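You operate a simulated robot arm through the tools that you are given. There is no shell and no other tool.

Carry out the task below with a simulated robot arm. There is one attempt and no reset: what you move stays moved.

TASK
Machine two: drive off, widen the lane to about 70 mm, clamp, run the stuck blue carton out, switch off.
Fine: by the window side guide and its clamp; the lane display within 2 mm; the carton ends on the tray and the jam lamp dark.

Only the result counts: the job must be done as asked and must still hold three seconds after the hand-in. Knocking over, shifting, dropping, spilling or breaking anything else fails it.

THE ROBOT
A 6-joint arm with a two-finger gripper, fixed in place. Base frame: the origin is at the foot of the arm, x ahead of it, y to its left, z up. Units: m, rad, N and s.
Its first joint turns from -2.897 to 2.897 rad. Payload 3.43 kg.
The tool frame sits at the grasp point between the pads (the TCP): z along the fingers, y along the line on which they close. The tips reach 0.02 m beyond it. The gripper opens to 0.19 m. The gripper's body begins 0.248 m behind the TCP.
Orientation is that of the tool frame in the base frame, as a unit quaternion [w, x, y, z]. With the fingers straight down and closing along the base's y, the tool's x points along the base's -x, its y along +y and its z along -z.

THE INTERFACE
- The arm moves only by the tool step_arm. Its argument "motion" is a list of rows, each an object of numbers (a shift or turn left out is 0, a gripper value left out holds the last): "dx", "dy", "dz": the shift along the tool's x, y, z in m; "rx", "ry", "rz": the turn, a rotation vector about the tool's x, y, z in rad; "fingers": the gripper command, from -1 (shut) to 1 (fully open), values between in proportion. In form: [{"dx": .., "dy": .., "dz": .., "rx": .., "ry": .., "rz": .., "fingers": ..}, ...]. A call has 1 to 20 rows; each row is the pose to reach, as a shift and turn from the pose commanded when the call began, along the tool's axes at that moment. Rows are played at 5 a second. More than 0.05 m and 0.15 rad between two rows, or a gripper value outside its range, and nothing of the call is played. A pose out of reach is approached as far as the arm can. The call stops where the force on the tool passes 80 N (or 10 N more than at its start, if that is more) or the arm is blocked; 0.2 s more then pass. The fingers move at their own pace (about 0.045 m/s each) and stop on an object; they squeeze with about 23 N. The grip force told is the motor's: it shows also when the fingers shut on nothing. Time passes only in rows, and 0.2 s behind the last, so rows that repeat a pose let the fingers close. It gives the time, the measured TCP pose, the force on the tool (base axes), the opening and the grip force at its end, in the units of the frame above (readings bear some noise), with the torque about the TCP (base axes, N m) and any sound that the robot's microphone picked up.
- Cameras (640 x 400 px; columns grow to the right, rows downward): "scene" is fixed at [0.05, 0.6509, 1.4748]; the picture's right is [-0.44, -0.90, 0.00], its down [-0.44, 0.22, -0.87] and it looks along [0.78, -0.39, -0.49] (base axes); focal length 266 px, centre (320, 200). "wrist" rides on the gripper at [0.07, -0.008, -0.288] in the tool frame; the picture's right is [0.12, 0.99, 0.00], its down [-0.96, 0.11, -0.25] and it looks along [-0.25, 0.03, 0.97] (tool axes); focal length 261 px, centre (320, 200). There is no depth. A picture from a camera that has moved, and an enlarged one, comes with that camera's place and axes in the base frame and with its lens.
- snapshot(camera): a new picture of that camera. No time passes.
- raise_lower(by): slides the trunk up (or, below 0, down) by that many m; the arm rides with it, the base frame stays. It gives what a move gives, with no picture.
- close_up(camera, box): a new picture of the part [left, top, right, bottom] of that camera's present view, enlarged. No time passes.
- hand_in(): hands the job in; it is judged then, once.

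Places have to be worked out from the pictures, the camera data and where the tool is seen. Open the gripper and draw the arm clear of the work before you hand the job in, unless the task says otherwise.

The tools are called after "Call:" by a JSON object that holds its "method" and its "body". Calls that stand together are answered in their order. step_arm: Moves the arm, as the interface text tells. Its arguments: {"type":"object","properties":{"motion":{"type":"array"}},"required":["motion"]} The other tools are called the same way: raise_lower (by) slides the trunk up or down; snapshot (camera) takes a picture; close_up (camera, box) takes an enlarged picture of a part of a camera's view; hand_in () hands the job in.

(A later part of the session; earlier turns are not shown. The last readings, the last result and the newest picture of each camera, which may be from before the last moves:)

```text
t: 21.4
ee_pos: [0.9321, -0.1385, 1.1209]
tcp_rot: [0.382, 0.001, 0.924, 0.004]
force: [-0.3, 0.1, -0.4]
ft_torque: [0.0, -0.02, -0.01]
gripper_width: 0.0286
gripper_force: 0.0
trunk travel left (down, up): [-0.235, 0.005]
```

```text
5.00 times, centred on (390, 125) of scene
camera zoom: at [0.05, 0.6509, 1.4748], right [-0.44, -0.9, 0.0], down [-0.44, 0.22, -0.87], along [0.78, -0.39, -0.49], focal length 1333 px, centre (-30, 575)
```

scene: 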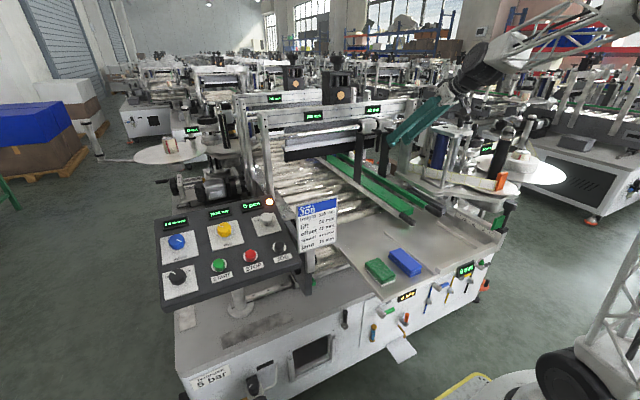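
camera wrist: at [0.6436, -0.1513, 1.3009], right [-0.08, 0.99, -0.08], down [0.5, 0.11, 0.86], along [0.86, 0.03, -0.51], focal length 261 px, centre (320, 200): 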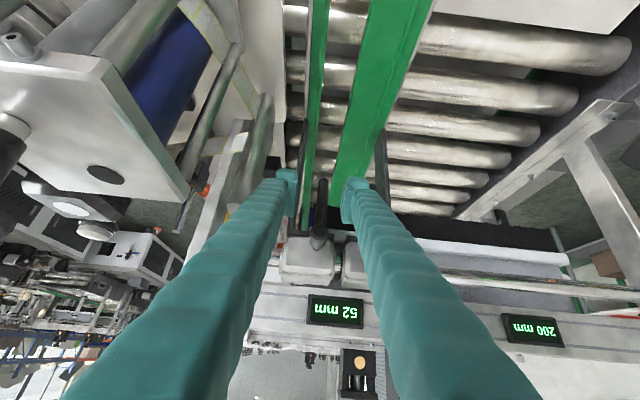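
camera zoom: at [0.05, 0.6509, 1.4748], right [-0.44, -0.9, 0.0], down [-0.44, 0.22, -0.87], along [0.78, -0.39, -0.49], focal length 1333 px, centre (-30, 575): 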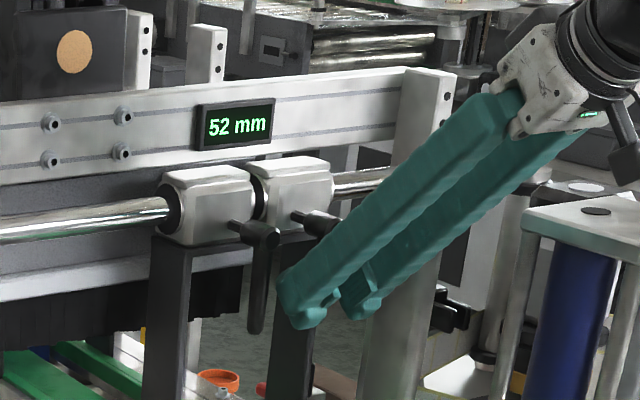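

The lever sits between the pads. I'll swing it toward -y (counterclockwise as seen from the robot), away from the other lever, turning the tool about the pivot with it, and watch the force and sound.

Call:
{"method": "step_arm", "body": {"motion": [{"fingers": -0.8}, {"dx": -0.0003, "dy": -0.0062, "dz": -0.0003, "rx": 0.085, "rz": -0.085}, {"dx": -0.0011, "dy": -0.0124, "dz": -0.0011, "rx": 0.17, "rz": -0.17}, {"dx": -0.0023, "dy": -0.0183, "dz": -0.0023, "rx": 0.255, "rz": -0.255}, {"dx": -0.0042, "dy": -0.024, "dz": -0.0042, "rx": 0.34, "rz": -0.34}, {"dx": -0.0064, "dy": -0.0294, "dz": -0.0064, "rx": 0.425, "rz": -0.425}]}}

Call:
{"method": "snapshot", "body": {"camera": "wrist"}}

Call:
{"method": "close_up", "body": {"camera": "scene", "box": [345, 85, 435, 165]}}

```text
t: 22.8
ee_pos: [0.933, -0.1694, 1.1311]
tcp_rot: [0.366, -0.111, 0.884, -0.269]
force: [1.2, 1.1, -2.0]
ft_torque: [0.06, 0.04, 0.05]
gripper_width: 0.021
gripper_force: 1.6
trunk travel left (down, up): [-0.235, 0.005]
```

```text
taken
camera wrist: at [0.6812, -0.09, 1.2617], right [-0.08, 0.78, -0.62], down [0.51, 0.57, 0.65], along [0.86, -0.26, -0.44], focal length 261 px, centre (320, 200)
```

wrist: 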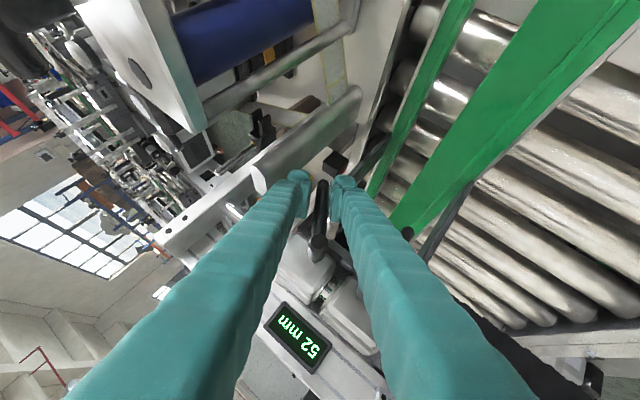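

```text
5.00 times, centred on (390, 125) of scene
camera zoom: at [0.05, 0.6509, 1.4748], right [-0.44, -0.9, 0.0], down [-0.44, 0.22, -0.87], along [0.78, -0.39, -0.49], focal length 1333 px, centre (-30, 575)
```

zoom: 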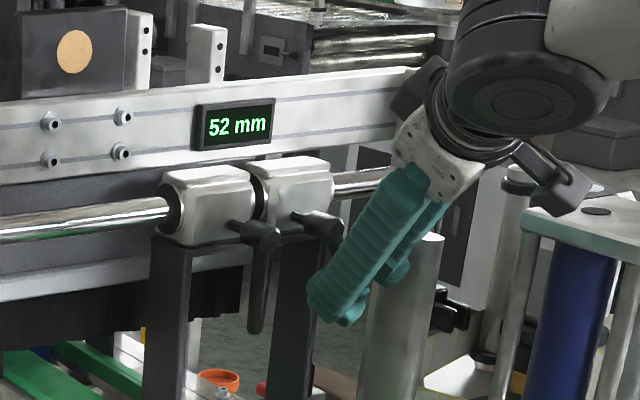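

The lever turns freely with the fingers (only about 2 N). To stay clear of the column I'll slide closer to the pivot, then turn another 0.6 rad.

Call:
{"method": "step_arm", "body": {"motion": [{"fingers": -0.74}, {"dx": -0.0063, "dz": -0.0177}, {"dx": -0.0065, "dy": -0.0042, "dz": -0.0179, "rx": 0.085, "rz": -0.085}, {"dx": -0.007, "dy": -0.0083, "dz": -0.0184, "rx": 0.17, "rz": -0.17}, {"dx": -0.0079, "dy": -0.0123, "dz": -0.0193, "rx": 0.255, "rz": -0.255}, {"dx": -0.0091, "dy": -0.0162, "dz": -0.0205, "rx": 0.34, "rz": -0.34}, {"dx": -0.0106, "dy": -0.0198, "dz": -0.022, "rx": 0.425, "rz": -0.425}]}}

Call:
{"method": "snapshot", "body": {"camera": "wrist"}}

Call:
{"method": "close_up", "body": {"camera": "scene", "box": [345, 85, 435, 165]}}

```text
t: 24.4
ee_pos: [0.9256, -0.171, 1.1591]
tcp_rot: [0.317, -0.214, 0.764, -0.52]
force: [-0.5, 1.8, -3.2]
ft_torque: [0.06, 0.07, 0.06]
gripper_width: 0.0268
gripper_force: 2.2
trunk travel left (down, up): [-0.235, 0.005]
```

```text
taken
camera wrist: at [0.6725, -0.0315, 1.2222], right [-0.08, 0.29, -0.95], down [0.51, 0.84, 0.21], along [0.86, -0.47, -0.21], focal length 261 px, centre (320, 200)
```

wrist: 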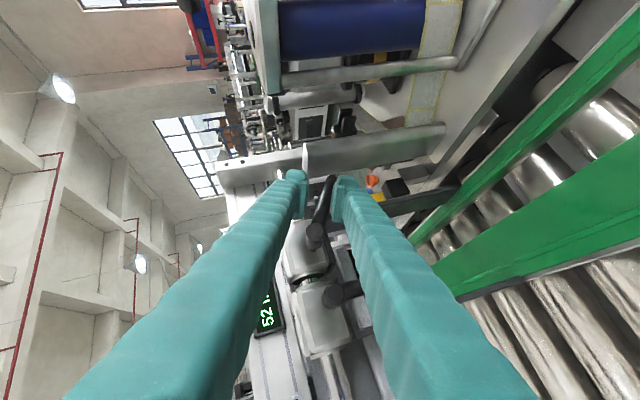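

```text
5.00 times, centred on (390, 125) of scene
camera zoom: at [0.05, 0.6509, 1.4748], right [-0.44, -0.9, 0.0], down [-0.44, 0.22, -0.87], along [0.78, -0.39, -0.49], focal length 1333 px, centre (-30, 575)
```

zoom: 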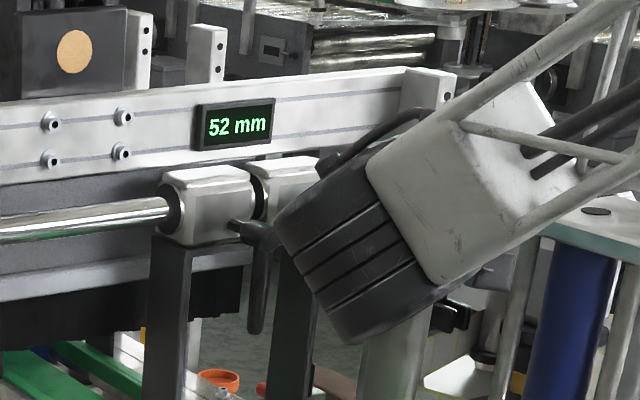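

No resistance yet and the lever is around 65–70°. I'll turn a bit further toward horizontal, watching the force.

Call:
{"method": "step_arm", "body": {"motion": [{"dx": -0.0001, "dy": -0.0021, "dz": -0.0001, "rx": 0.042, "rz": -0.042}, {"dx": -0.0002, "dy": -0.0042, "dz": -0.0002, "rx": 0.085, "rz": -0.085}, {"dx": -0.0004, "dy": -0.0063, "dz": -0.0004, "rx": 0.127, "rz": -0.127}, {"dx": -0.0007, "dy": -0.0083, "dz": -0.0007, "rx": 0.17, "rz": -0.17}]}}

Call:
{"method": "close_up", "body": {"camera": "wrist", "box": [240, 130, 400, 330]}}

```text
t: 25.4
ee_pos: [0.9245, -0.1736, 1.1692]
tcp_rot: [0.288, -0.251, 0.697, -0.607]
force: [-0.4, -0.2, -3.3]
ft_torque: [0.0, 0.07, 0.04]
gripper_width: 0.027
gripper_force: 1.8
trunk travel left (down, up): [-0.235, 0.005]
```

```text
2.00 times, centred on (320, 230) of wrist
camera zoom: at [0.6724, -0.0224, 1.1963], right [-0.08, 0.05, -1.0], down [0.51, 0.86, 0.0], along [0.86, -0.5, -0.1], focal length 521 px, centre (320, 140)
```

zoom: 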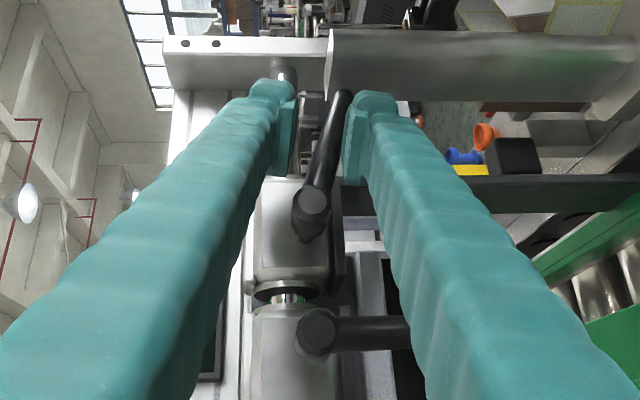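

The lever is now about 74° from hanging and moves freely. I'll nudge it up to roughly horizontal to see if there's an end stop.

Call:
{"method": "step_arm", "body": {"motion": [{"dx": -0.0005, "dy": -0.005, "dz": -0.0005}, {"dx": -0.001, "dy": -0.01, "dz": -0.001}, {"dx": -0.001, "dy": -0.013, "dz": -0.001}]}}

Call:
{"method": "close_up", "body": {"camera": "wrist", "box": [240, 130, 400, 330]}}

```text
t: 26.2
ee_pos: [0.9241, -0.1744, 1.1793]
tcp_rot: [0.288, -0.252, 0.697, -0.606]
force: [-1.0, -2.0, -8.8]
ft_torque: [-0.08, 0.15, -0.12]
gripper_width: 0.0296
gripper_force: 4.3
trunk travel left (down, up): [-0.235, 0.005]
```

```text
2.00 times, centred on (320, 230) of wrist
camera zoom: at [0.6725, -0.0224, 1.2094], right [-0.08, 0.05, -0.99], down [0.51, 0.86, 0.0], along [0.86, -0.5, -0.1], focal length 521 px, centre (320, 140)
```

zoom: 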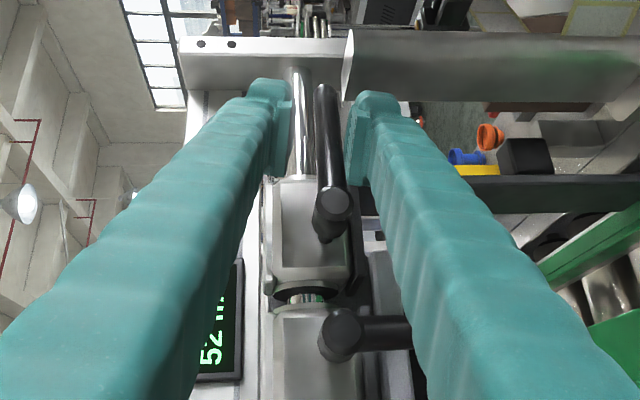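

A light 9 N reaction shows the lever is at its end, about horizontal, so the clamp should be open. I'll open the fingers a little and back straight out, then turn the tool back upright.

Call:
{"method": "step_arm", "body": {"motion": [{"dy": 0.004, "fingers": -0.6}, {"dy": 0.004, "fingers": -0.55}, {"dy": 0.004, "dz": -0.04}, {"dy": 0.004, "dz": -0.08}, {"dy": 0.004, "dz": -0.12}]}}

Call:
{"method": "step_arm", "body": {"motion": [{"rx": -0.09, "rz": 0.09}, {"rx": -0.18, "rz": 0.18}, {"rx": -0.27, "rz": 0.27}, {"rx": -0.36, "rz": 0.36}, {"rx": -0.45, "rz": 0.45}, {"rx": -0.54, "rz": 0.54}, {"rx": -0.63, "rz": 0.63}, {"rx": -0.72, "rz": 0.72}, {"rx": -0.81, "rz": 0.81}, {"rx": -0.9, "rz": 0.9}, {"rx": -0.98, "rz": 0.98}, {"rx": -1.02, "rz": 1.02}]}}

Call:
{"method": "snapshot", "body": {"camera": "wrist"}}

Call:
{"method": "close_up", "body": {"camera": "scene", "box": [345, 85, 435, 165]}}

```text
t: 27.4
ee_pos: [0.8383, -0.0892, 1.1881]
tcp_rot: [0.289, -0.25, 0.697, -0.607]
force: [-0.5, -0.6, 0.3]
ft_torque: [-0.03, -0.06, 0.01]
gripper_width: 0.0428
gripper_force: 0.1
trunk travel left (down, up): [-0.235, 0.005]
```

```text
t: 30.0
ee_pos: [0.84, -0.09, 1.1877]
tcp_rot: [0.385, 0.002, 0.923, 0.005]
force: [0.3, 0.4, 0.4]
ft_torque: [-0.03, 0.02, 0.01]
gripper_width: 0.0423
gripper_force: 0.1
trunk travel left (down, up): [-0.235, 0.005]
```

```text
taken
camera wrist: at [0.5871, -0.0992, 1.3416], right [-0.08, 0.99, -0.07], down [0.5, 0.11, 0.86], along [0.86, 0.03, -0.51], focal length 261 px, centre (320, 200)
```

wrist: 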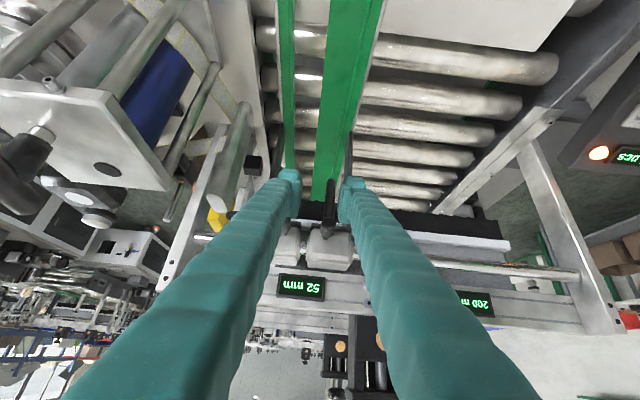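

```text
5.00 times, centred on (390, 125) of scene
camera zoom: at [0.05, 0.6509, 1.4748], right [-0.44, -0.9, 0.0], down [-0.44, 0.22, -0.87], along [0.78, -0.39, -0.49], focal length 1333 px, centre (-30, 575)
```

zoom: 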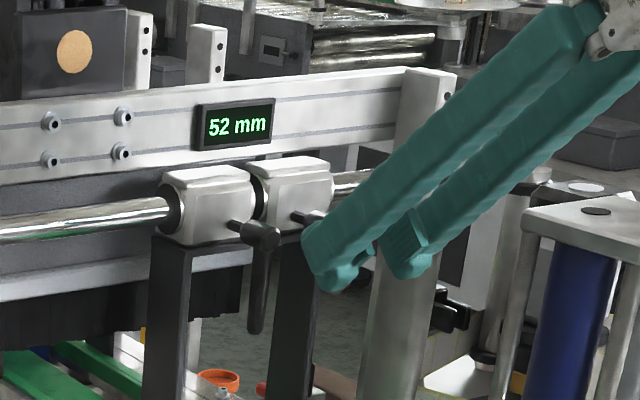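

Next I'll retreat from the bar and reposition above the window-side guide's handle (rod from x≈0.636 to 0.714 at y≈-0.173, z≈0.91), bringing the tool to a 20° tilt.

Call:
{"method": "step_arm", "body": {"motion": [{"dx": 0.028, "dy": 0.0, "dz": -0.03, "ry": 0.062, "fingers": -0.35}, {"dx": 0.056, "dy": -0.01, "dz": -0.055, "ry": 0.124, "fingers": -0.35}, {"dx": 0.084, "dy": -0.02, "dz": -0.078, "ry": 0.187, "fingers": -0.35}, {"dx": 0.112, "dy": -0.035, "dz": -0.1, "ry": 0.25, "fingers": -0.35}, {"dx": 0.14, "dy": -0.05, "dz": -0.118, "ry": 0.312, "fingers": -0.35}, {"dx": 0.168, "dy": -0.067, "dz": -0.132, "ry": 0.374, "fingers": -0.35}, {"dx": 0.197, "dy": -0.083, "dz": -0.143, "ry": 0.436, "fingers": -0.35}]}}

Call:
{"method": "snapshot", "body": {"camera": "wrist"}}

Call:
{"method": "close_up", "body": {"camera": "scene", "box": [345, 85, 465, 235]}}

```text
t: 31.6
ee_pos: [0.5984, -0.1753, 1.1525]
tcp_rot: [0.173, 0.002, 0.985, 0.004]
force: [-0.9, 0.4, 0.8]
ft_torque: [-0.06, 0.04, 0.0]
gripper_width: 0.0617
gripper_force: 0.1
trunk travel left (down, up): [-0.235, 0.005]
```

```text
taken
camera wrist: at [0.4359, -0.1852, 1.3978], right [-0.11, 0.99, -0.03], down [0.82, 0.11, 0.56], along [0.56, 0.04, -0.83], focal length 261 px, centre (320, 200)
```

wrist: 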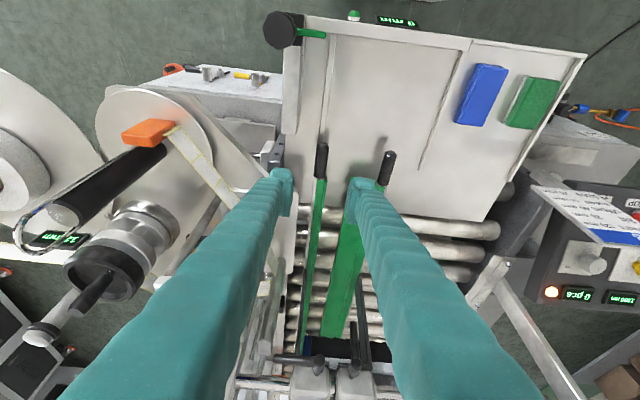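

```text
2.67 times, centred on (405, 160) of scene
camera zoom: at [0.05, 0.6509, 1.4748], right [-0.44, -0.9, 0.0], down [-0.44, 0.22, -0.87], along [0.78, -0.39, -0.49], focal length 711 px, centre (93, 307)
```

zoom: 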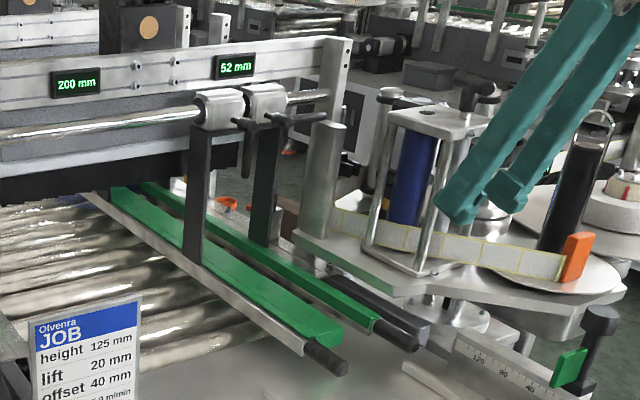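

The window-side lever is now horizontal. I'll descend with a 45 mm opening around the guide handle, stopping about 4 cm above first.

Call:
{"method": "step_arm", "body": {"motion": [{"dx": 0.004, "dy": 0.001, "dz": 0.042, "fingers": -0.526}, {"dx": 0.008, "dy": 0.002, "dz": 0.084, "fingers": -0.526}, {"dx": 0.012, "dy": 0.003, "dz": 0.126, "fingers": -0.526}, {"dx": 0.016, "dy": 0.0043, "dz": 0.168, "fingers": -0.526}, {"dx": 0.0194, "dy": 0.0043, "dz": 0.205, "fingers": -0.526}]}}

Call:
{"method": "snapshot", "body": {"camera": "wrist"}}

Call:
{"method": "close_up", "body": {"camera": "scene", "box": [345, 130, 485, 240]}}

```text
t: 32.8
ee_pos: [0.6521, -0.1644, 0.949]
tcp_rot: [0.174, 0.001, 0.985, 0.004]
force: [-0.1, -0.3, 0.4]
ft_torque: [-0.05, -0.08, -0.03]
gripper_width: 0.0448
gripper_force: 0.2
trunk travel left (down, up): [-0.235, 0.005]
```

```text
taken
camera wrist: at [0.4876, -0.1753, 1.1946], right [-0.11, 0.99, -0.03], down [0.82, 0.11, 0.56], along [0.56, 0.04, -0.82], focal length 261 px, centre (320, 200)
```

wrist: 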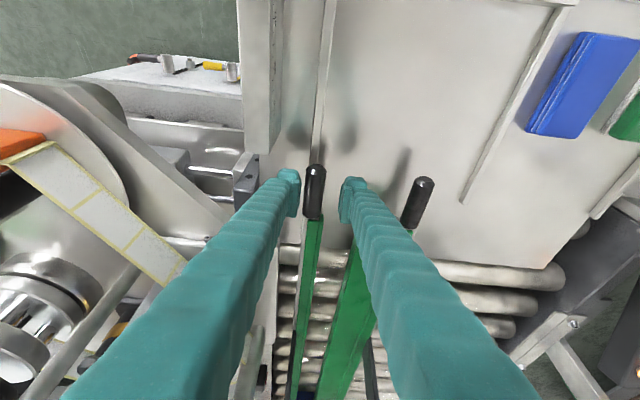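

```text
3.64 times, centred on (415, 185) of scene
camera zoom: at [0.05, 0.6509, 1.4748], right [-0.44, -0.9, 0.0], down [-0.44, 0.22, -0.87], along [0.78, -0.39, -0.49], focal length 969 px, centre (-26, 254)
```

zoom: 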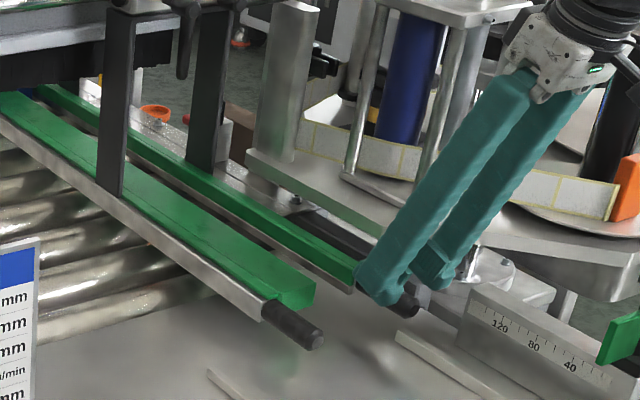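

The handle is about 5 mm to -y of centre. I'll correct that, finish the descent and grip it.

Call:
{"method": "step_arm", "body": {"motion": [{"dy": -0.005}, {"dy": -0.005, "dz": 0.02}, {"dy": -0.005, "dz": 0.038}, {"dy": -0.005, "dz": 0.038}]}}

Call:
{"method": "close_up", "body": {"camera": "wrist", "box": [230, 110, 410, 230]}}

Call:
{"method": "close_up", "body": {"camera": "scene", "box": [385, 160, 485, 240]}}

```text
t: 33.8
ee_pos: [0.6651, -0.1702, 0.9141]
tcp_rot: [0.175, 0.001, 0.984, 0.003]
force: [-0.2, 0.5, -0.2]
ft_torque: [0.0, 0.02, 0.0]
gripper_width: 0.0451
gripper_force: 0.2
trunk travel left (down, up): [-0.235, 0.005]
```

```text
3.33 times, centred on (320, 170) of wrist
camera zoom: at [0.4996, -0.1809, 1.1597], right [-0.11, 0.99, -0.03], down [0.82, 0.11, 0.56], along [0.56, 0.04, -0.83], focal length 869 px, centre (320, 300)
```

zoom: 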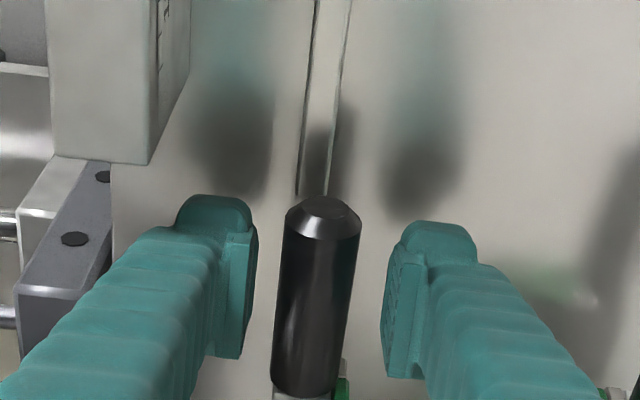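

```text
5.00 times, centred on (435, 200) of scene
camera zoom: at [0.05, 0.6509, 1.4748], right [-0.44, -0.9, 0.0], down [-0.44, 0.22, -0.87], along [0.78, -0.39, -0.49], focal length 1333 px, centre (-255, 200)
```

zoom: 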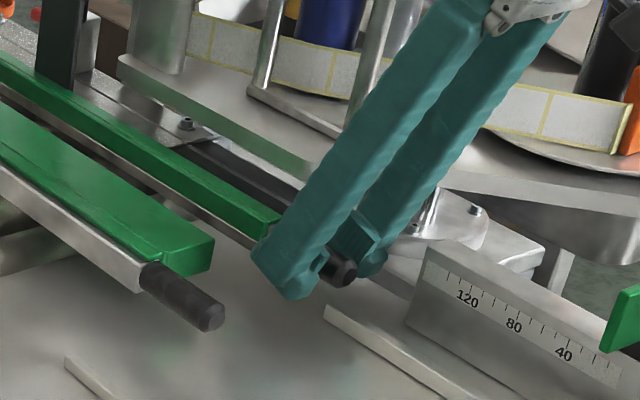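

The handle is between the pads. I'll close on it and slide the guide about 16 mm toward -y, then read the display.

Call:
{"method": "step_arm", "body": {"motion": [{"fingers": -0.8}, {"fingers": -0.9}, {"fingers": -0.9}, {"dy": -0.004}, {"dy": -0.008}, {"dy": -0.012}, {"dy": -0.016}, {"dy": -0.016}]}}

Call:
{"method": "close_up", "body": {"camera": "scene", "box": [345, 85, 435, 165]}}

Call:
{"method": "close_up", "body": {"camera": "wrist", "box": [230, 110, 410, 230]}}

```text
t: 35.6
ee_pos: [0.6638, -0.187, 0.9145]
tcp_rot: [0.175, 0.002, 0.985, 0.004]
force: [-14.5, 5.9, 12.1]
ft_torque: [0.07, 0.33, 0.02]
gripper_width: 0.0246
gripper_force: 45.1
trunk travel left (down, up): [-0.235, 0.005]
```

```text
5.00 times, centred on (390, 125) of scene
camera zoom: at [0.05, 0.6509, 1.4748], right [-0.44, -0.9, 0.0], down [-0.44, 0.22, -0.87], along [0.78, -0.39, -0.49], focal length 1333 px, centre (-30, 575)
```

zoom: 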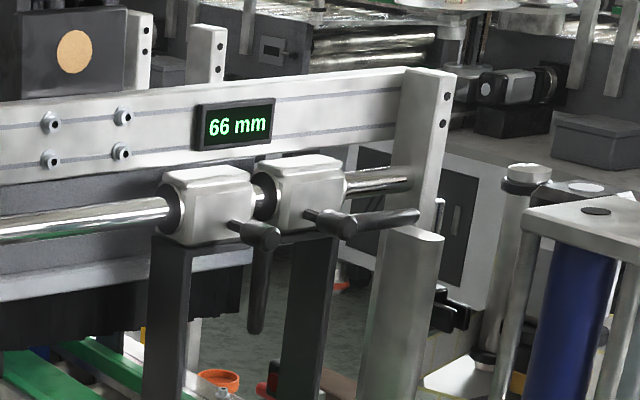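

```text
3.33 times, centred on (320, 170) of wrist
camera zoom: at [0.4995, -0.1966, 1.1595], right [-0.11, 0.99, -0.03], down [0.82, 0.11, 0.56], along [0.56, 0.04, -0.83], focal length 869 px, centre (320, 300)
```

zoom: 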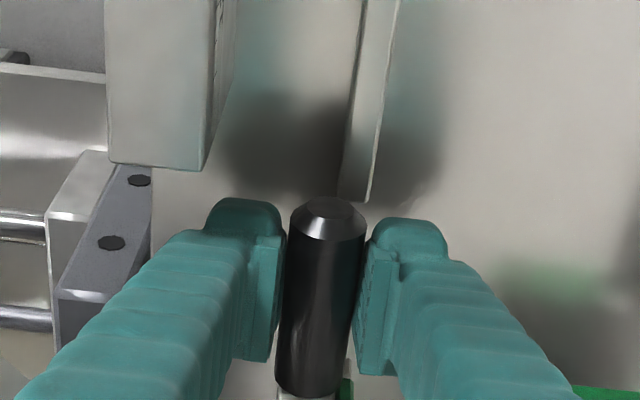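

The display reads 66 mm, so the clamp is free and the guide moves. Four more millimetres.

Call:
{"method": "step_arm", "body": {"motion": [{"dy": -0.002}, {"dy": -0.004}, {"dy": -0.004}]}}

Call:
{"method": "close_up", "body": {"camera": "scene", "box": [345, 85, 435, 165]}}

```text
t: 36.4
ee_pos: [0.6638, -0.1905, 0.9133]
tcp_rot: [0.174, 0.001, 0.985, 0.005]
force: [-10.4, 4.8, 3.3]
ft_torque: [0.03, 0.03, 0.02]
gripper_width: 0.0246
gripper_force: 44.7
trunk travel left (down, up): [-0.235, 0.005]
```

```text
5.00 times, centred on (390, 125) of scene
camera zoom: at [0.05, 0.6509, 1.4748], right [-0.44, -0.9, 0.0], down [-0.44, 0.22, -0.87], along [0.78, -0.39, -0.49], focal length 1333 px, centre (-30, 575)
```

zoom: 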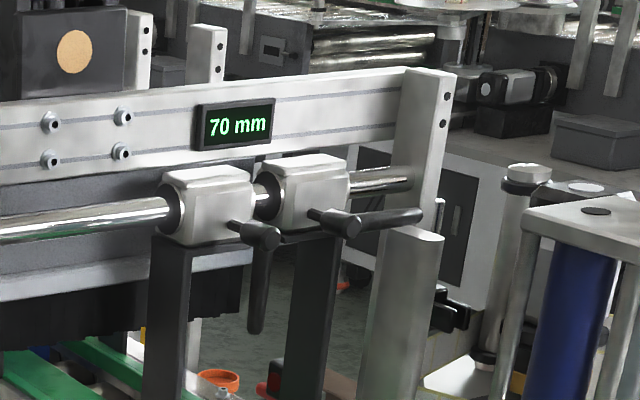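

The display shows 70 mm. I'll release, back off along the tool axis and check that it stays.

Call:
{"method": "step_arm", "body": {"motion": [{"fingers": -0.7}, {"fingers": -0.55}, {"fingers": -0.526}, {"dz": -0.04}, {"dz": -0.08}, {"dz": -0.12}, {"dz": -0.16}, {"dz": -0.2}]}}

Call:
{"method": "close_up", "body": {"camera": "scene", "box": [345, 85, 435, 165]}}

Call:
{"method": "snapshot", "body": {"camera": "wrist"}}

```text
t: 38.2
ee_pos: [0.595, -0.1929, 1.1038]
tcp_rot: [0.174, 0.0, 0.985, 0.005]
force: [0.6, -0.9, 0.2]
ft_torque: [0.03, 0.08, 0.04]
gripper_width: 0.0452
gripper_force: 0.2
trunk travel left (down, up): [-0.235, 0.005]
```

```text
5.00 times, centred on (390, 125) of scene
camera zoom: at [0.05, 0.6509, 1.4748], right [-0.44, -0.9, 0.0], down [-0.44, 0.22, -0.87], along [0.78, -0.39, -0.49], focal length 1333 px, centre (-30, 575)
```

zoom: 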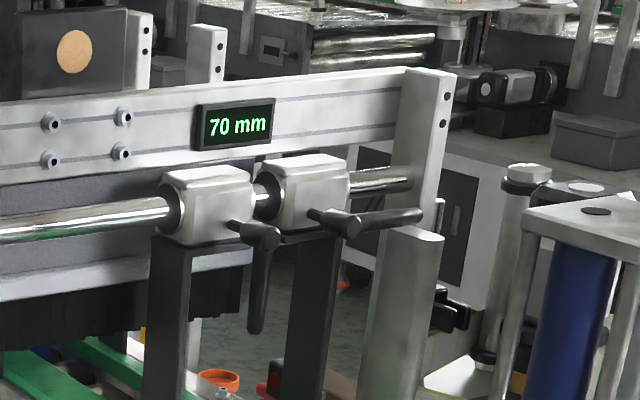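

```text
taken
camera wrist: at [0.431, -0.2027, 1.3509], right [-0.11, 0.99, -0.03], down [0.82, 0.11, 0.56], along [0.56, 0.04, -0.83], focal length 261 px, centre (320, 200)
```

wrist: 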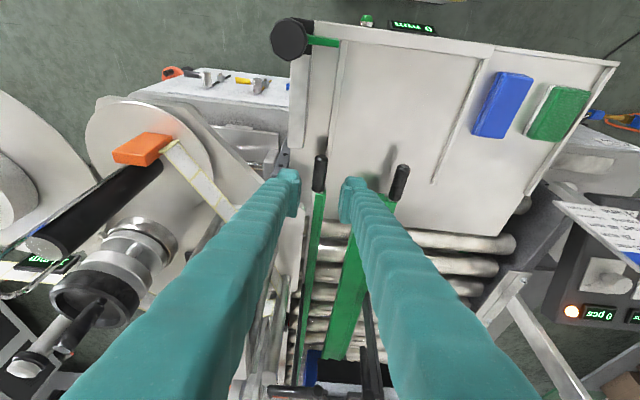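

The lane holds at 70 mm with the clamp open. To clamp, I'll shut the fingers, tilt to 45° again and come in above the horizontal lever.

Call:
{"method": "step_arm", "body": {"motion": [{"dx": -0.036, "dz": -0.0136, "ry": -0.063, "fingers": -1}, {"dx": -0.072, "dz": -0.027, "ry": -0.126, "fingers": -1}, {"dx": -0.108, "dz": -0.041, "ry": -0.189, "fingers": -1}, {"dx": -0.145, "dz": -0.054, "ry": -0.252, "fingers": -1}, {"dx": -0.181, "dz": -0.068, "ry": -0.315, "fingers": -1}, {"dx": -0.217, "dz": -0.081, "ry": -0.378, "fingers": -1}, {"dx": -0.253, "dz": -0.095, "ry": -0.436, "fingers": -1}]}}

Call:
{"method": "snapshot", "body": {"camera": "wrist"}}

Call:
{"method": "close_up", "body": {"camera": "scene", "box": [345, 65, 455, 165]}}

```text
t: 39.8
ee_pos: [0.7974, -0.1933, 1.2793]
tcp_rot: [0.384, 0.002, 0.923, 0.004]
force: [-0.3, 0.1, 0.5]
ft_torque: [0.03, 0.03, -0.01]
gripper_width: 0.0003
gripper_force: 22.9
trunk travel left (down, up): [-0.235, 0.005]
```

```text
taken
camera wrist: at [0.5452, -0.2027, 1.4326], right [-0.08, 0.99, -0.08], down [0.5, 0.11, 0.86], along [0.86, 0.03, -0.51], focal length 261 px, centre (320, 200)
```

wrist: 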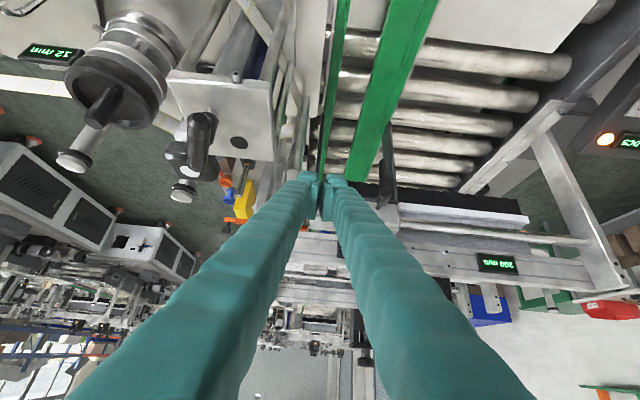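

```text
4.00 times, centred on (400, 115) of scene
camera zoom: at [0.05, 0.6509, 1.4748], right [-0.44, -0.9, 0.0], down [-0.44, 0.22, -0.87], along [0.78, -0.39, -0.49], focal length 1066 px, centre (0, 540)
```

zoom: 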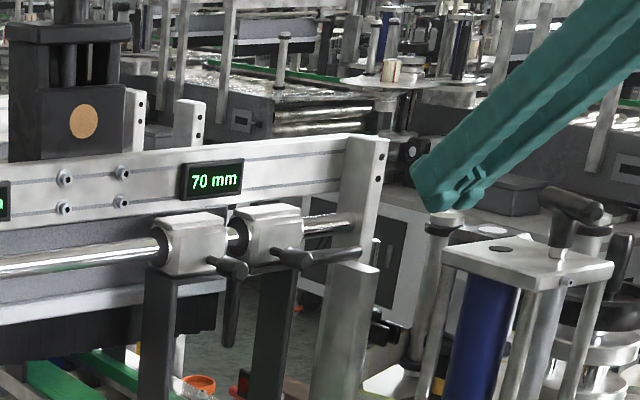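

The lever lies from (0.95, -0.16) to (0.935, -0.236) at z≈1.173. I'll bring the closed tips to just above it, 35 mm out from the pivot.

Call:
{"method": "step_arm", "body": {"motion": [{"dx": -0.0113, "dz": 0.034}, {"dx": -0.0226, "dz": 0.068}, {"dx": -0.034, "dz": 0.102}, {"dx": -0.0451, "dz": 0.1355}]}}

Call:
{"method": "close_up", "body": {"camera": "wrist", "box": [260, 120, 400, 270]}}

Call:
{"method": "close_up", "body": {"camera": "scene", "box": [345, 65, 455, 165]}}

```text
t: 40.8
ee_pos: [0.9273, -0.1927, 1.2148]
tcp_rot: [0.383, 0.002, 0.924, 0.004]
force: [-0.7, 0.6, 0.8]
ft_torque: [0.0, 0.05, 0.0]
gripper_width: 0.0
gripper_force: 22.7
trunk travel left (down, up): [-0.235, 0.005]
```

```text
2.67 times, centred on (330, 195) of wrist
camera zoom: at [0.6751, -0.2021, 1.3666], right [-0.08, 0.99, -0.08], down [0.5, 0.11, 0.86], along [0.86, 0.03, -0.51], focal length 695 px, centre (293, 213)
```

zoom: 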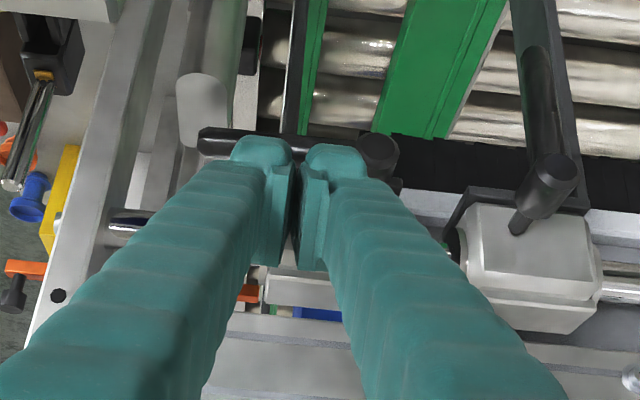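

```text
4.00 times, centred on (400, 115) of scene
camera zoom: at [0.05, 0.6509, 1.4748], right [-0.44, -0.9, 0.0], down [-0.44, 0.22, -0.87], along [0.78, -0.39, -0.49], focal length 1066 px, centre (0, 540)
```

zoom: 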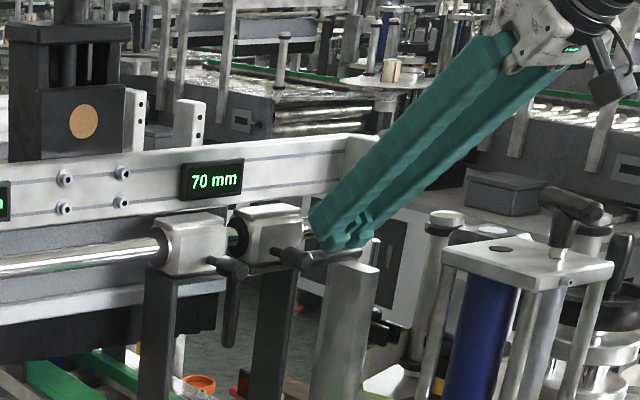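

The tips are above the lever, and the column is clear by about 2 cm. I'll push the lever down along an arc around its pivot, most of the way to vertical, then check.

Call:
{"method": "step_arm", "body": {"motion": [{"dx": 0.0105, "dy": -0.0073, "dz": 0.0105}, {"dx": 0.021, "dy": -0.0113, "dz": 0.021}, {"dx": 0.0295, "dy": -0.0103, "dz": 0.0295}, {"dx": 0.0387, "dy": -0.0063, "dz": 0.0387}, {"dx": 0.0472, "dy": -0.0033, "dz": 0.0472}, {"dx": 0.0542, "dy": 0.0007, "dz": 0.0542}]}}

Call:
{"method": "close_up", "body": {"camera": "wrist", "box": [260, 120, 400, 270]}}

Call:
{"method": "close_up", "body": {"camera": "scene", "box": [345, 65, 455, 165]}}

```text
t: 41.7
ee_pos: [0.9236, -0.205, 1.1864]
tcp_rot: [0.392, 0.003, 0.92, 0.001]
force: [-51.8, 2.5, 28.3]
ft_torque: [0.62, 0.25, 0.49]
gripper_width: 0.0
gripper_force: 22.7
trunk travel left (down, up): [-0.235, 0.005]
stopped in row 4: the force on the tool passed its limit at 90 N (the readings are from after the stop); the commanded pose is now the measured one
```

```text
2.67 times, centred on (330, 195) of wrist
camera zoom: at [0.6686, -0.2129, 1.3351], right [-0.08, 0.99, -0.08], down [0.49, 0.11, 0.87], along [0.87, 0.03, -0.49], focal length 695 px, centre (293, 213)
```

zoom: 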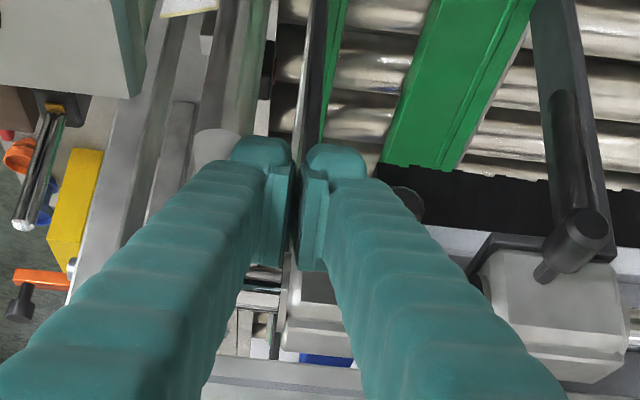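

```text
4.00 times, centred on (400, 115) of scene
camera zoom: at [0.05, 0.6509, 1.4748], right [-0.44, -0.9, 0.0], down [-0.44, 0.22, -0.87], along [0.78, -0.39, -0.49], focal length 1066 px, centre (0, 540)
```

zoom: 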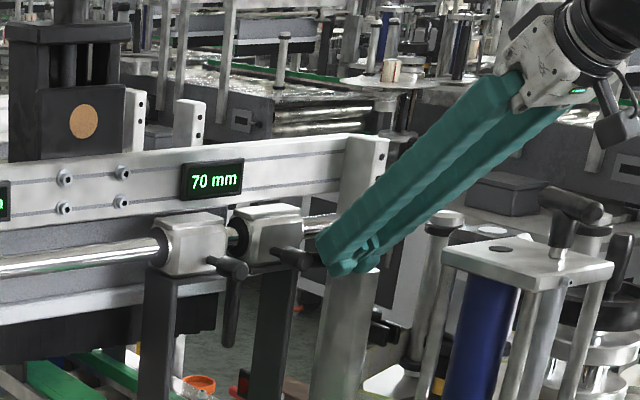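

The call stopped on force (about 90 N, mostly -x), so the slanted tip face is wedging against something. I'll back off straight along the tool axis and look.

Call:
{"method": "step_arm", "body": {"motion": [{"dz": -0.02}, {"dz": -0.06}, {"dx": -0.01, "dz": -0.1}]}}

Call:
{"method": "close_up", "body": {"camera": "scene", "box": [365, 95, 435, 165]}}

Call:
{"method": "close_up", "body": {"camera": "wrist", "box": [220, 120, 400, 300]}}

```text
t: 42.5
ee_pos: [0.8647, -0.2022, 1.2572]
tcp_rot: [0.389, 0.002, 0.921, 0.002]
force: [0.8, -0.7, -0.7]
ft_torque: [0.0, -0.02, 0.02]
gripper_width: 0.0
gripper_force: 23.5
trunk travel left (down, up): [-0.235, 0.005]
```

```text
5.71 times, centred on (400, 130) of scene
camera zoom: at [0.05, 0.6509, 1.4748], right [-0.44, -0.9, 0.0], down [-0.44, 0.22, -0.87], along [0.78, -0.39, -0.49], focal length 1523 px, centre (-137, 600)
```

zoom: 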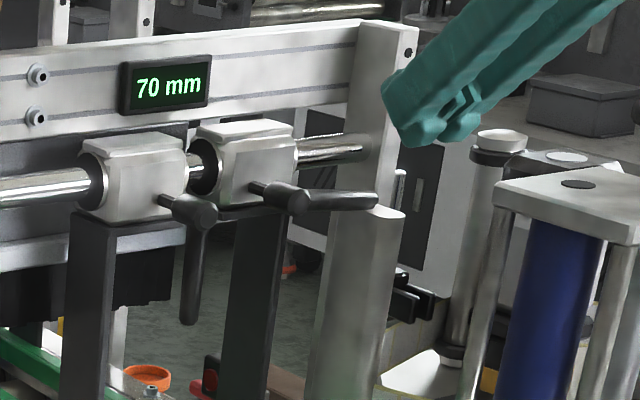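

```text
2.22 times, centred on (310, 210) of wrist
camera zoom: at [0.6103, -0.2103, 1.4058], right [-0.08, 0.99, -0.08], down [0.49, 0.11, 0.86], along [0.87, 0.03, -0.5], focal length 579 px, centre (342, 178)
```

zoom: 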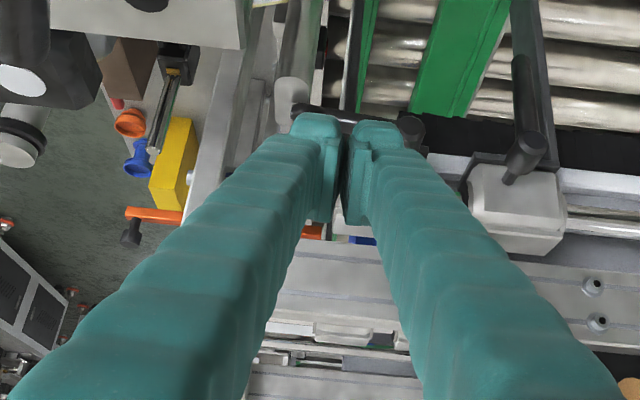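

The lever has turned down only about 8° and its tip now rests over the labeller's column top (edge near y≈-0.228, z≈1.15). With the guide at 70 mm a fully horizontal lever can't pass it. I'll slide the guide back in about 10 mm, lower the lever to about 50° so its tip clears the column, and then set 70 mm again. First I go back to the handle.

Call:
{"method": "step_arm", "body": {"motion": [{"dx": 0.037, "dy": 0.001, "dz": -0.011, "ry": 0.056}, {"dx": 0.074, "dy": 0.002, "dz": -0.022, "ry": 0.112}, {"dx": 0.111, "dy": 0.003, "dz": -0.033, "ry": 0.168}, {"dx": 0.149, "dy": 0.004, "dz": -0.043, "ry": 0.225}, {"dx": 0.186, "dy": 0.005, "dz": -0.054, "ry": 0.281}, {"dx": 0.223, "dy": 0.006, "dz": -0.065, "ry": 0.337}, {"dx": 0.26, "dy": 0.008, "dz": -0.076, "ry": 0.394, "fingers": -0.7}, {"dx": 0.298, "dy": 0.009, "dz": -0.087, "ry": 0.45, "fingers": -0.526}]}}

Call:
{"method": "snapshot", "body": {"camera": "wrist"}}

Call:
{"method": "close_up", "body": {"camera": "scene", "box": [365, 95, 435, 165]}}

```text
t: 44.3
ee_pos: [0.5963, -0.1936, 1.1055]
tcp_rot: [0.174, 0.002, 0.985, 0.002]
force: [0.3, 0.0, -0.2]
ft_torque: [0.04, 0.03, 0.01]
gripper_width: 0.0447
gripper_force: 0.1
trunk travel left (down, up): [-0.235, 0.005]
```

```text
taken
camera wrist: at [0.4322, -0.2027, 1.3524], right [-0.11, 0.99, -0.04], down [0.82, 0.11, 0.56], along [0.56, 0.03, -0.83], focal length 261 px, centre (320, 200)
```

wrist: 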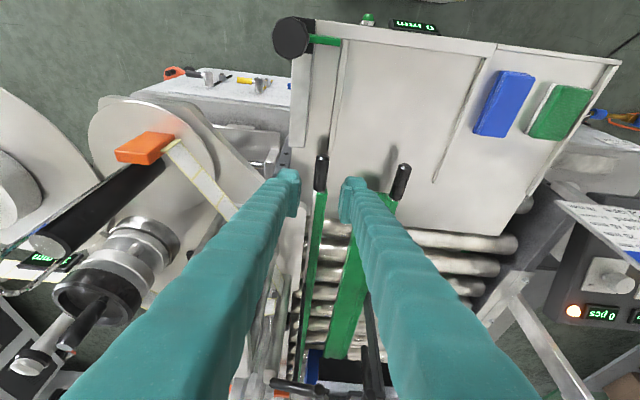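

```text
5.71 times, centred on (400, 130) of scene
camera zoom: at [0.05, 0.6509, 1.4748], right [-0.44, -0.9, 0.0], down [-0.44, 0.22, -0.87], along [0.78, -0.39, -0.49], focal length 1523 px, centre (-137, 600)
```

zoom: 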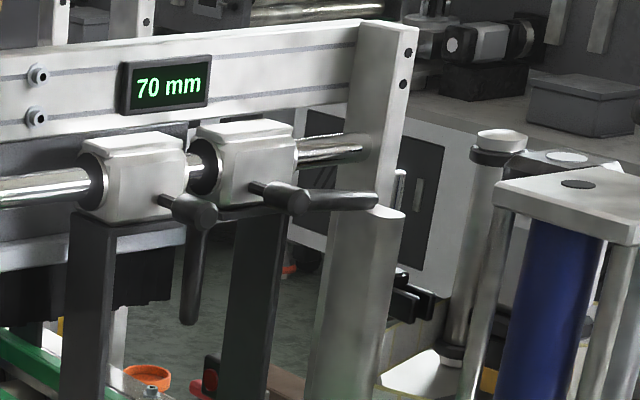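

I'm back above the handle. I'll descend along the same line, grip, and shift the guide 10 mm toward +y.

Call:
{"method": "step_arm", "body": {"motion": [{"dz": 0.04}, {"dz": 0.08}, {"dz": 0.12}, {"dy": 0.001, "dz": 0.16}, {"dy": 0.001, "dz": 0.2}, {"dy": 0.001, "dz": 0.2, "fingers": -0.8}, {"dy": 0.001, "dz": 0.2, "fingers": -0.9}, {"dy": 0.001, "dz": 0.2, "fingers": -0.9}, {"dy": 0.005, "dz": 0.2}, {"dy": 0.009, "dz": 0.2}, {"dy": 0.012, "dz": 0.2}, {"dy": 0.012, "dz": 0.2}]}}

Call:
{"method": "close_up", "body": {"camera": "scene", "box": [365, 95, 435, 165]}}

Call:
{"method": "close_up", "body": {"camera": "wrist", "box": [230, 110, 410, 230]}}

```text
t: 46.9
ee_pos: [0.661, -0.1813, 0.9178]
tcp_rot: [0.174, 0.003, 0.985, 0.002]
force: [-15.0, -2.0, -0.1]
ft_torque: [-0.18, 0.4, 0.24]
gripper_width: 0.0247
gripper_force: 45.2
trunk travel left (down, up): [-0.235, 0.005]
```

```text
5.71 times, centred on (400, 130) of scene
camera zoom: at [0.05, 0.6509, 1.4748], right [-0.44, -0.9, 0.0], down [-0.44, 0.22, -0.87], along [0.78, -0.39, -0.49], focal length 1523 px, centre (-137, 600)
```

zoom: 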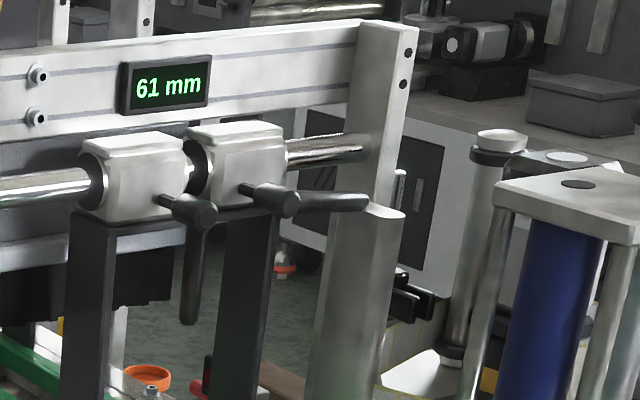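

```text
3.33 times, centred on (320, 170) of wrist
camera zoom: at [0.4977, -0.1904, 1.1634], right [-0.11, 0.99, -0.04], down [0.82, 0.11, 0.56], along [0.56, 0.03, -0.83], focal length 869 px, centre (320, 300)
```

zoom: 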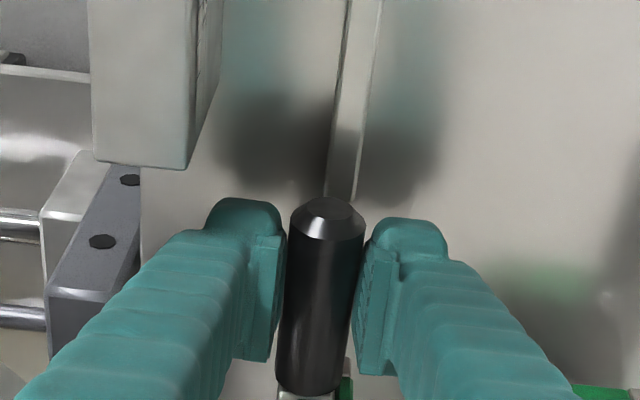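

The display reads 61 mm. To use the geometry where the lever is known to swing freely, I'll go in another 7 mm, staying above the original 52, then release and back off.

Call:
{"method": "step_arm", "body": {"motion": [{"dy": 0.004}, {"dy": 0.007}, {"dy": 0.007}, {"dy": 0.007, "fingers": -0.7}, {"dy": 0.007, "fingers": -0.526}, {"dy": 0.007, "fingers": -0.526}, {"dy": 0.007, "dz": -0.04}, {"dy": 0.007, "dz": -0.08}, {"dy": 0.007, "dz": -0.12}, {"dy": 0.007, "dz": -0.16}, {"dy": 0.007, "dz": -0.2}]}}

Call:
{"method": "close_up", "body": {"camera": "scene", "box": [365, 95, 435, 165]}}

```text
t: 49.3
ee_pos: [0.5929, -0.1783, 1.1057]
tcp_rot: [0.173, 0.003, 0.985, 0.002]
force: [0.9, 0.3, -0.5]
ft_torque: [0.09, 0.08, 0.04]
gripper_width: 0.0449
gripper_force: 0.0
trunk travel left (down, up): [-0.235, 0.005]
```

```text
5.71 times, centred on (400, 130) of scene
camera zoom: at [0.05, 0.6509, 1.4748], right [-0.44, -0.9, 0.0], down [-0.44, 0.22, -0.87], along [0.78, -0.39, -0.49], focal length 1523 px, centre (-137, 600)
```

zoom: 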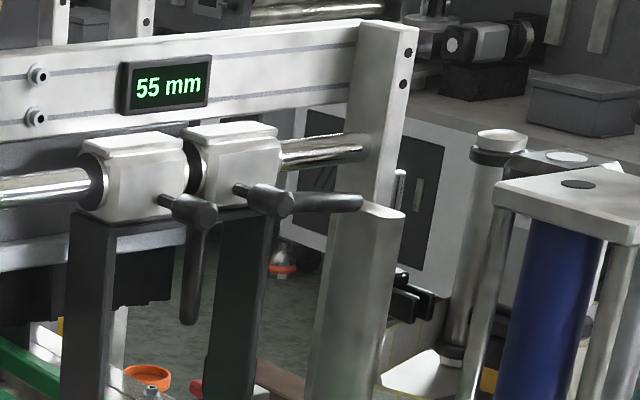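

The display reads 55 mm with the clamp still open. I'll return to the lever with closed fingers at 45° tilt, arriving just above it.

Call:
{"method": "step_arm", "body": {"motion": [{"dx": -0.036, "dy": -0.002, "dz": -0.0136, "ry": -0.063, "fingers": -1}, {"dx": -0.072, "dy": -0.004, "dz": -0.027, "ry": -0.126, "fingers": -1}, {"dx": -0.108, "dy": -0.006, "dz": -0.041, "ry": -0.189, "fingers": -1}, {"dx": -0.145, "dy": -0.008, "dz": -0.054, "ry": -0.252, "fingers": -1}, {"dx": -0.181, "dy": -0.01, "dz": -0.068, "ry": -0.315, "fingers": -1}, {"dx": -0.217, "dy": -0.012, "dz": -0.081, "ry": -0.378, "fingers": -1}, {"dx": -0.253, "dy": -0.014, "dz": -0.095, "ry": -0.438, "fingers": -1}]}}

Call:
{"method": "step_arm", "body": {"motion": [{"dx": -0.0113, "dz": 0.034}, {"dx": -0.0226, "dz": 0.068}, {"dx": -0.034, "dz": 0.102}, {"dx": -0.0451, "dz": 0.1355}]}}

Call:
{"method": "close_up", "body": {"camera": "wrist", "box": [260, 120, 400, 270]}}

Call:
{"method": "close_up", "body": {"camera": "scene", "box": [365, 85, 435, 155]}}

```text
t: 50.9
ee_pos: [0.7989, -0.1875, 1.2849]
tcp_rot: [0.385, 0.002, 0.923, 0.002]
force: [-0.1, 0.6, 0.3]
ft_torque: [-0.03, 0.01, 0.0]
gripper_width: 0.0002
gripper_force: 23.0
trunk travel left (down, up): [-0.235, 0.005]
```

```text
t: 51.9
ee_pos: [0.9263, -0.1895, 1.2183]
tcp_rot: [0.385, 0.002, 0.923, 0.002]
force: [-0.8, -0.4, 0.1]
ft_torque: [-0.02, -0.03, -0.04]
gripper_width: 0.0
gripper_force: 23.0
trunk travel left (down, up): [-0.235, 0.005]
```

```text
2.67 times, centred on (330, 195) of wrist
camera zoom: at [0.6727, -0.1974, 1.3719], right [-0.08, 0.99, -0.08], down [0.5, 0.11, 0.86], along [0.86, 0.03, -0.51], focal length 695 px, centre (293, 213)
```

zoom: 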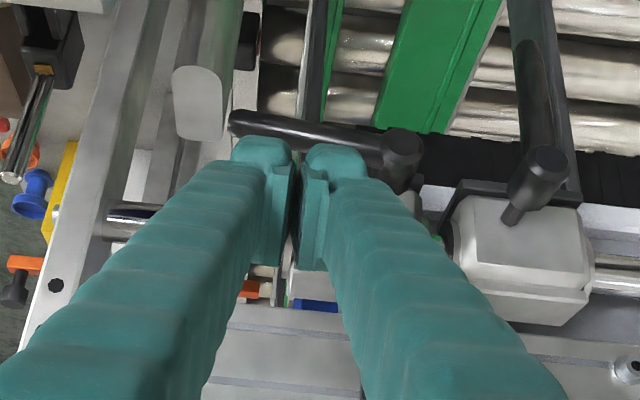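

```text
5.71 times, centred on (400, 120) of scene
camera zoom: at [0.05, 0.6509, 1.4748], right [-0.44, -0.9, 0.0], down [-0.44, 0.22, -0.87], along [0.78, -0.39, -0.49], focal length 1523 px, centre (-137, 657)
```

zoom: 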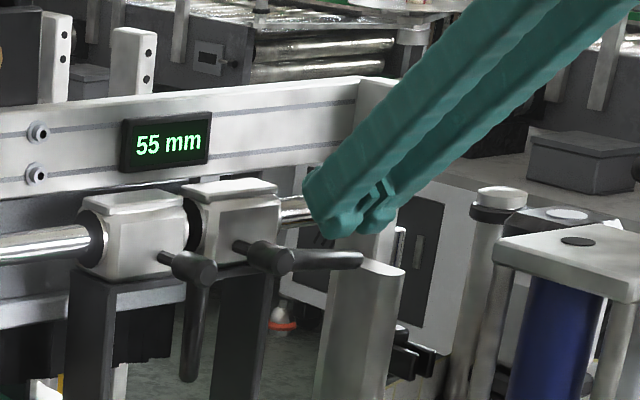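

The lever tip is now just clear of the column. I'll press it down about 40° below horizontal.

Call:
{"method": "step_arm", "body": {"motion": [{"dx": 0.0082, "dy": -0.002, "dz": 0.0082}, {"dx": 0.0164, "dy": -0.002, "dz": 0.0164}, {"dx": 0.022, "dy": -0.0015, "dz": 0.022}, {"dx": 0.027, "dy": -0.001, "dz": 0.027}, {"dx": 0.0315, "dy": 0.0, "dz": 0.0315}, {"dx": 0.0359, "dy": 0.0015, "dz": 0.0359}]}}

Call:
{"method": "close_up", "body": {"camera": "wrist", "box": [260, 120, 400, 270]}}

Call:
{"method": "close_up", "body": {"camera": "scene", "box": [365, 85, 435, 155]}}

```text
t: 53.3
ee_pos: [0.9255, -0.1875, 1.1679]
tcp_rot: [0.384, 0.002, 0.923, 0.002]
force: [-4.2, -2.0, 3.5]
ft_torque: [0.05, 0.03, 0.02]
gripper_width: 0.0001
gripper_force: 23.4
trunk travel left (down, up): [-0.235, 0.005]
```

```text
2.67 times, centred on (330, 195) of wrist
camera zoom: at [0.673, -0.1968, 1.3195], right [-0.08, 0.99, -0.08], down [0.5, 0.11, 0.86], along [0.86, 0.03, -0.51], focal length 695 px, centre (293, 213)
```

zoom: 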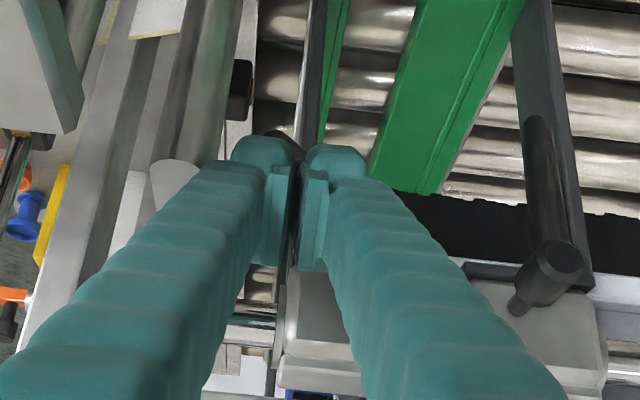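

```text
5.71 times, centred on (400, 120) of scene
camera zoom: at [0.05, 0.6509, 1.4748], right [-0.44, -0.9, 0.0], down [-0.44, 0.22, -0.87], along [0.78, -0.39, -0.49], focal length 1523 px, centre (-137, 657)
```

zoom: 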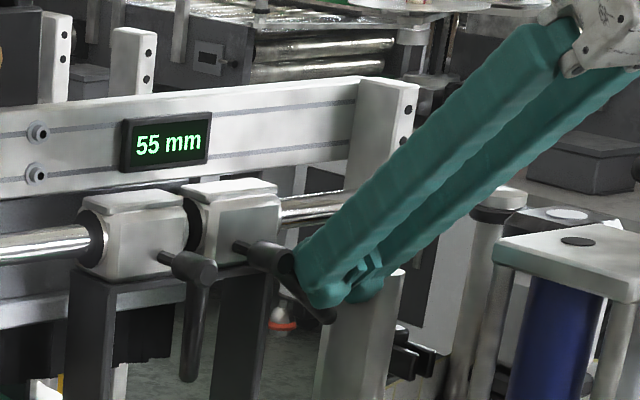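

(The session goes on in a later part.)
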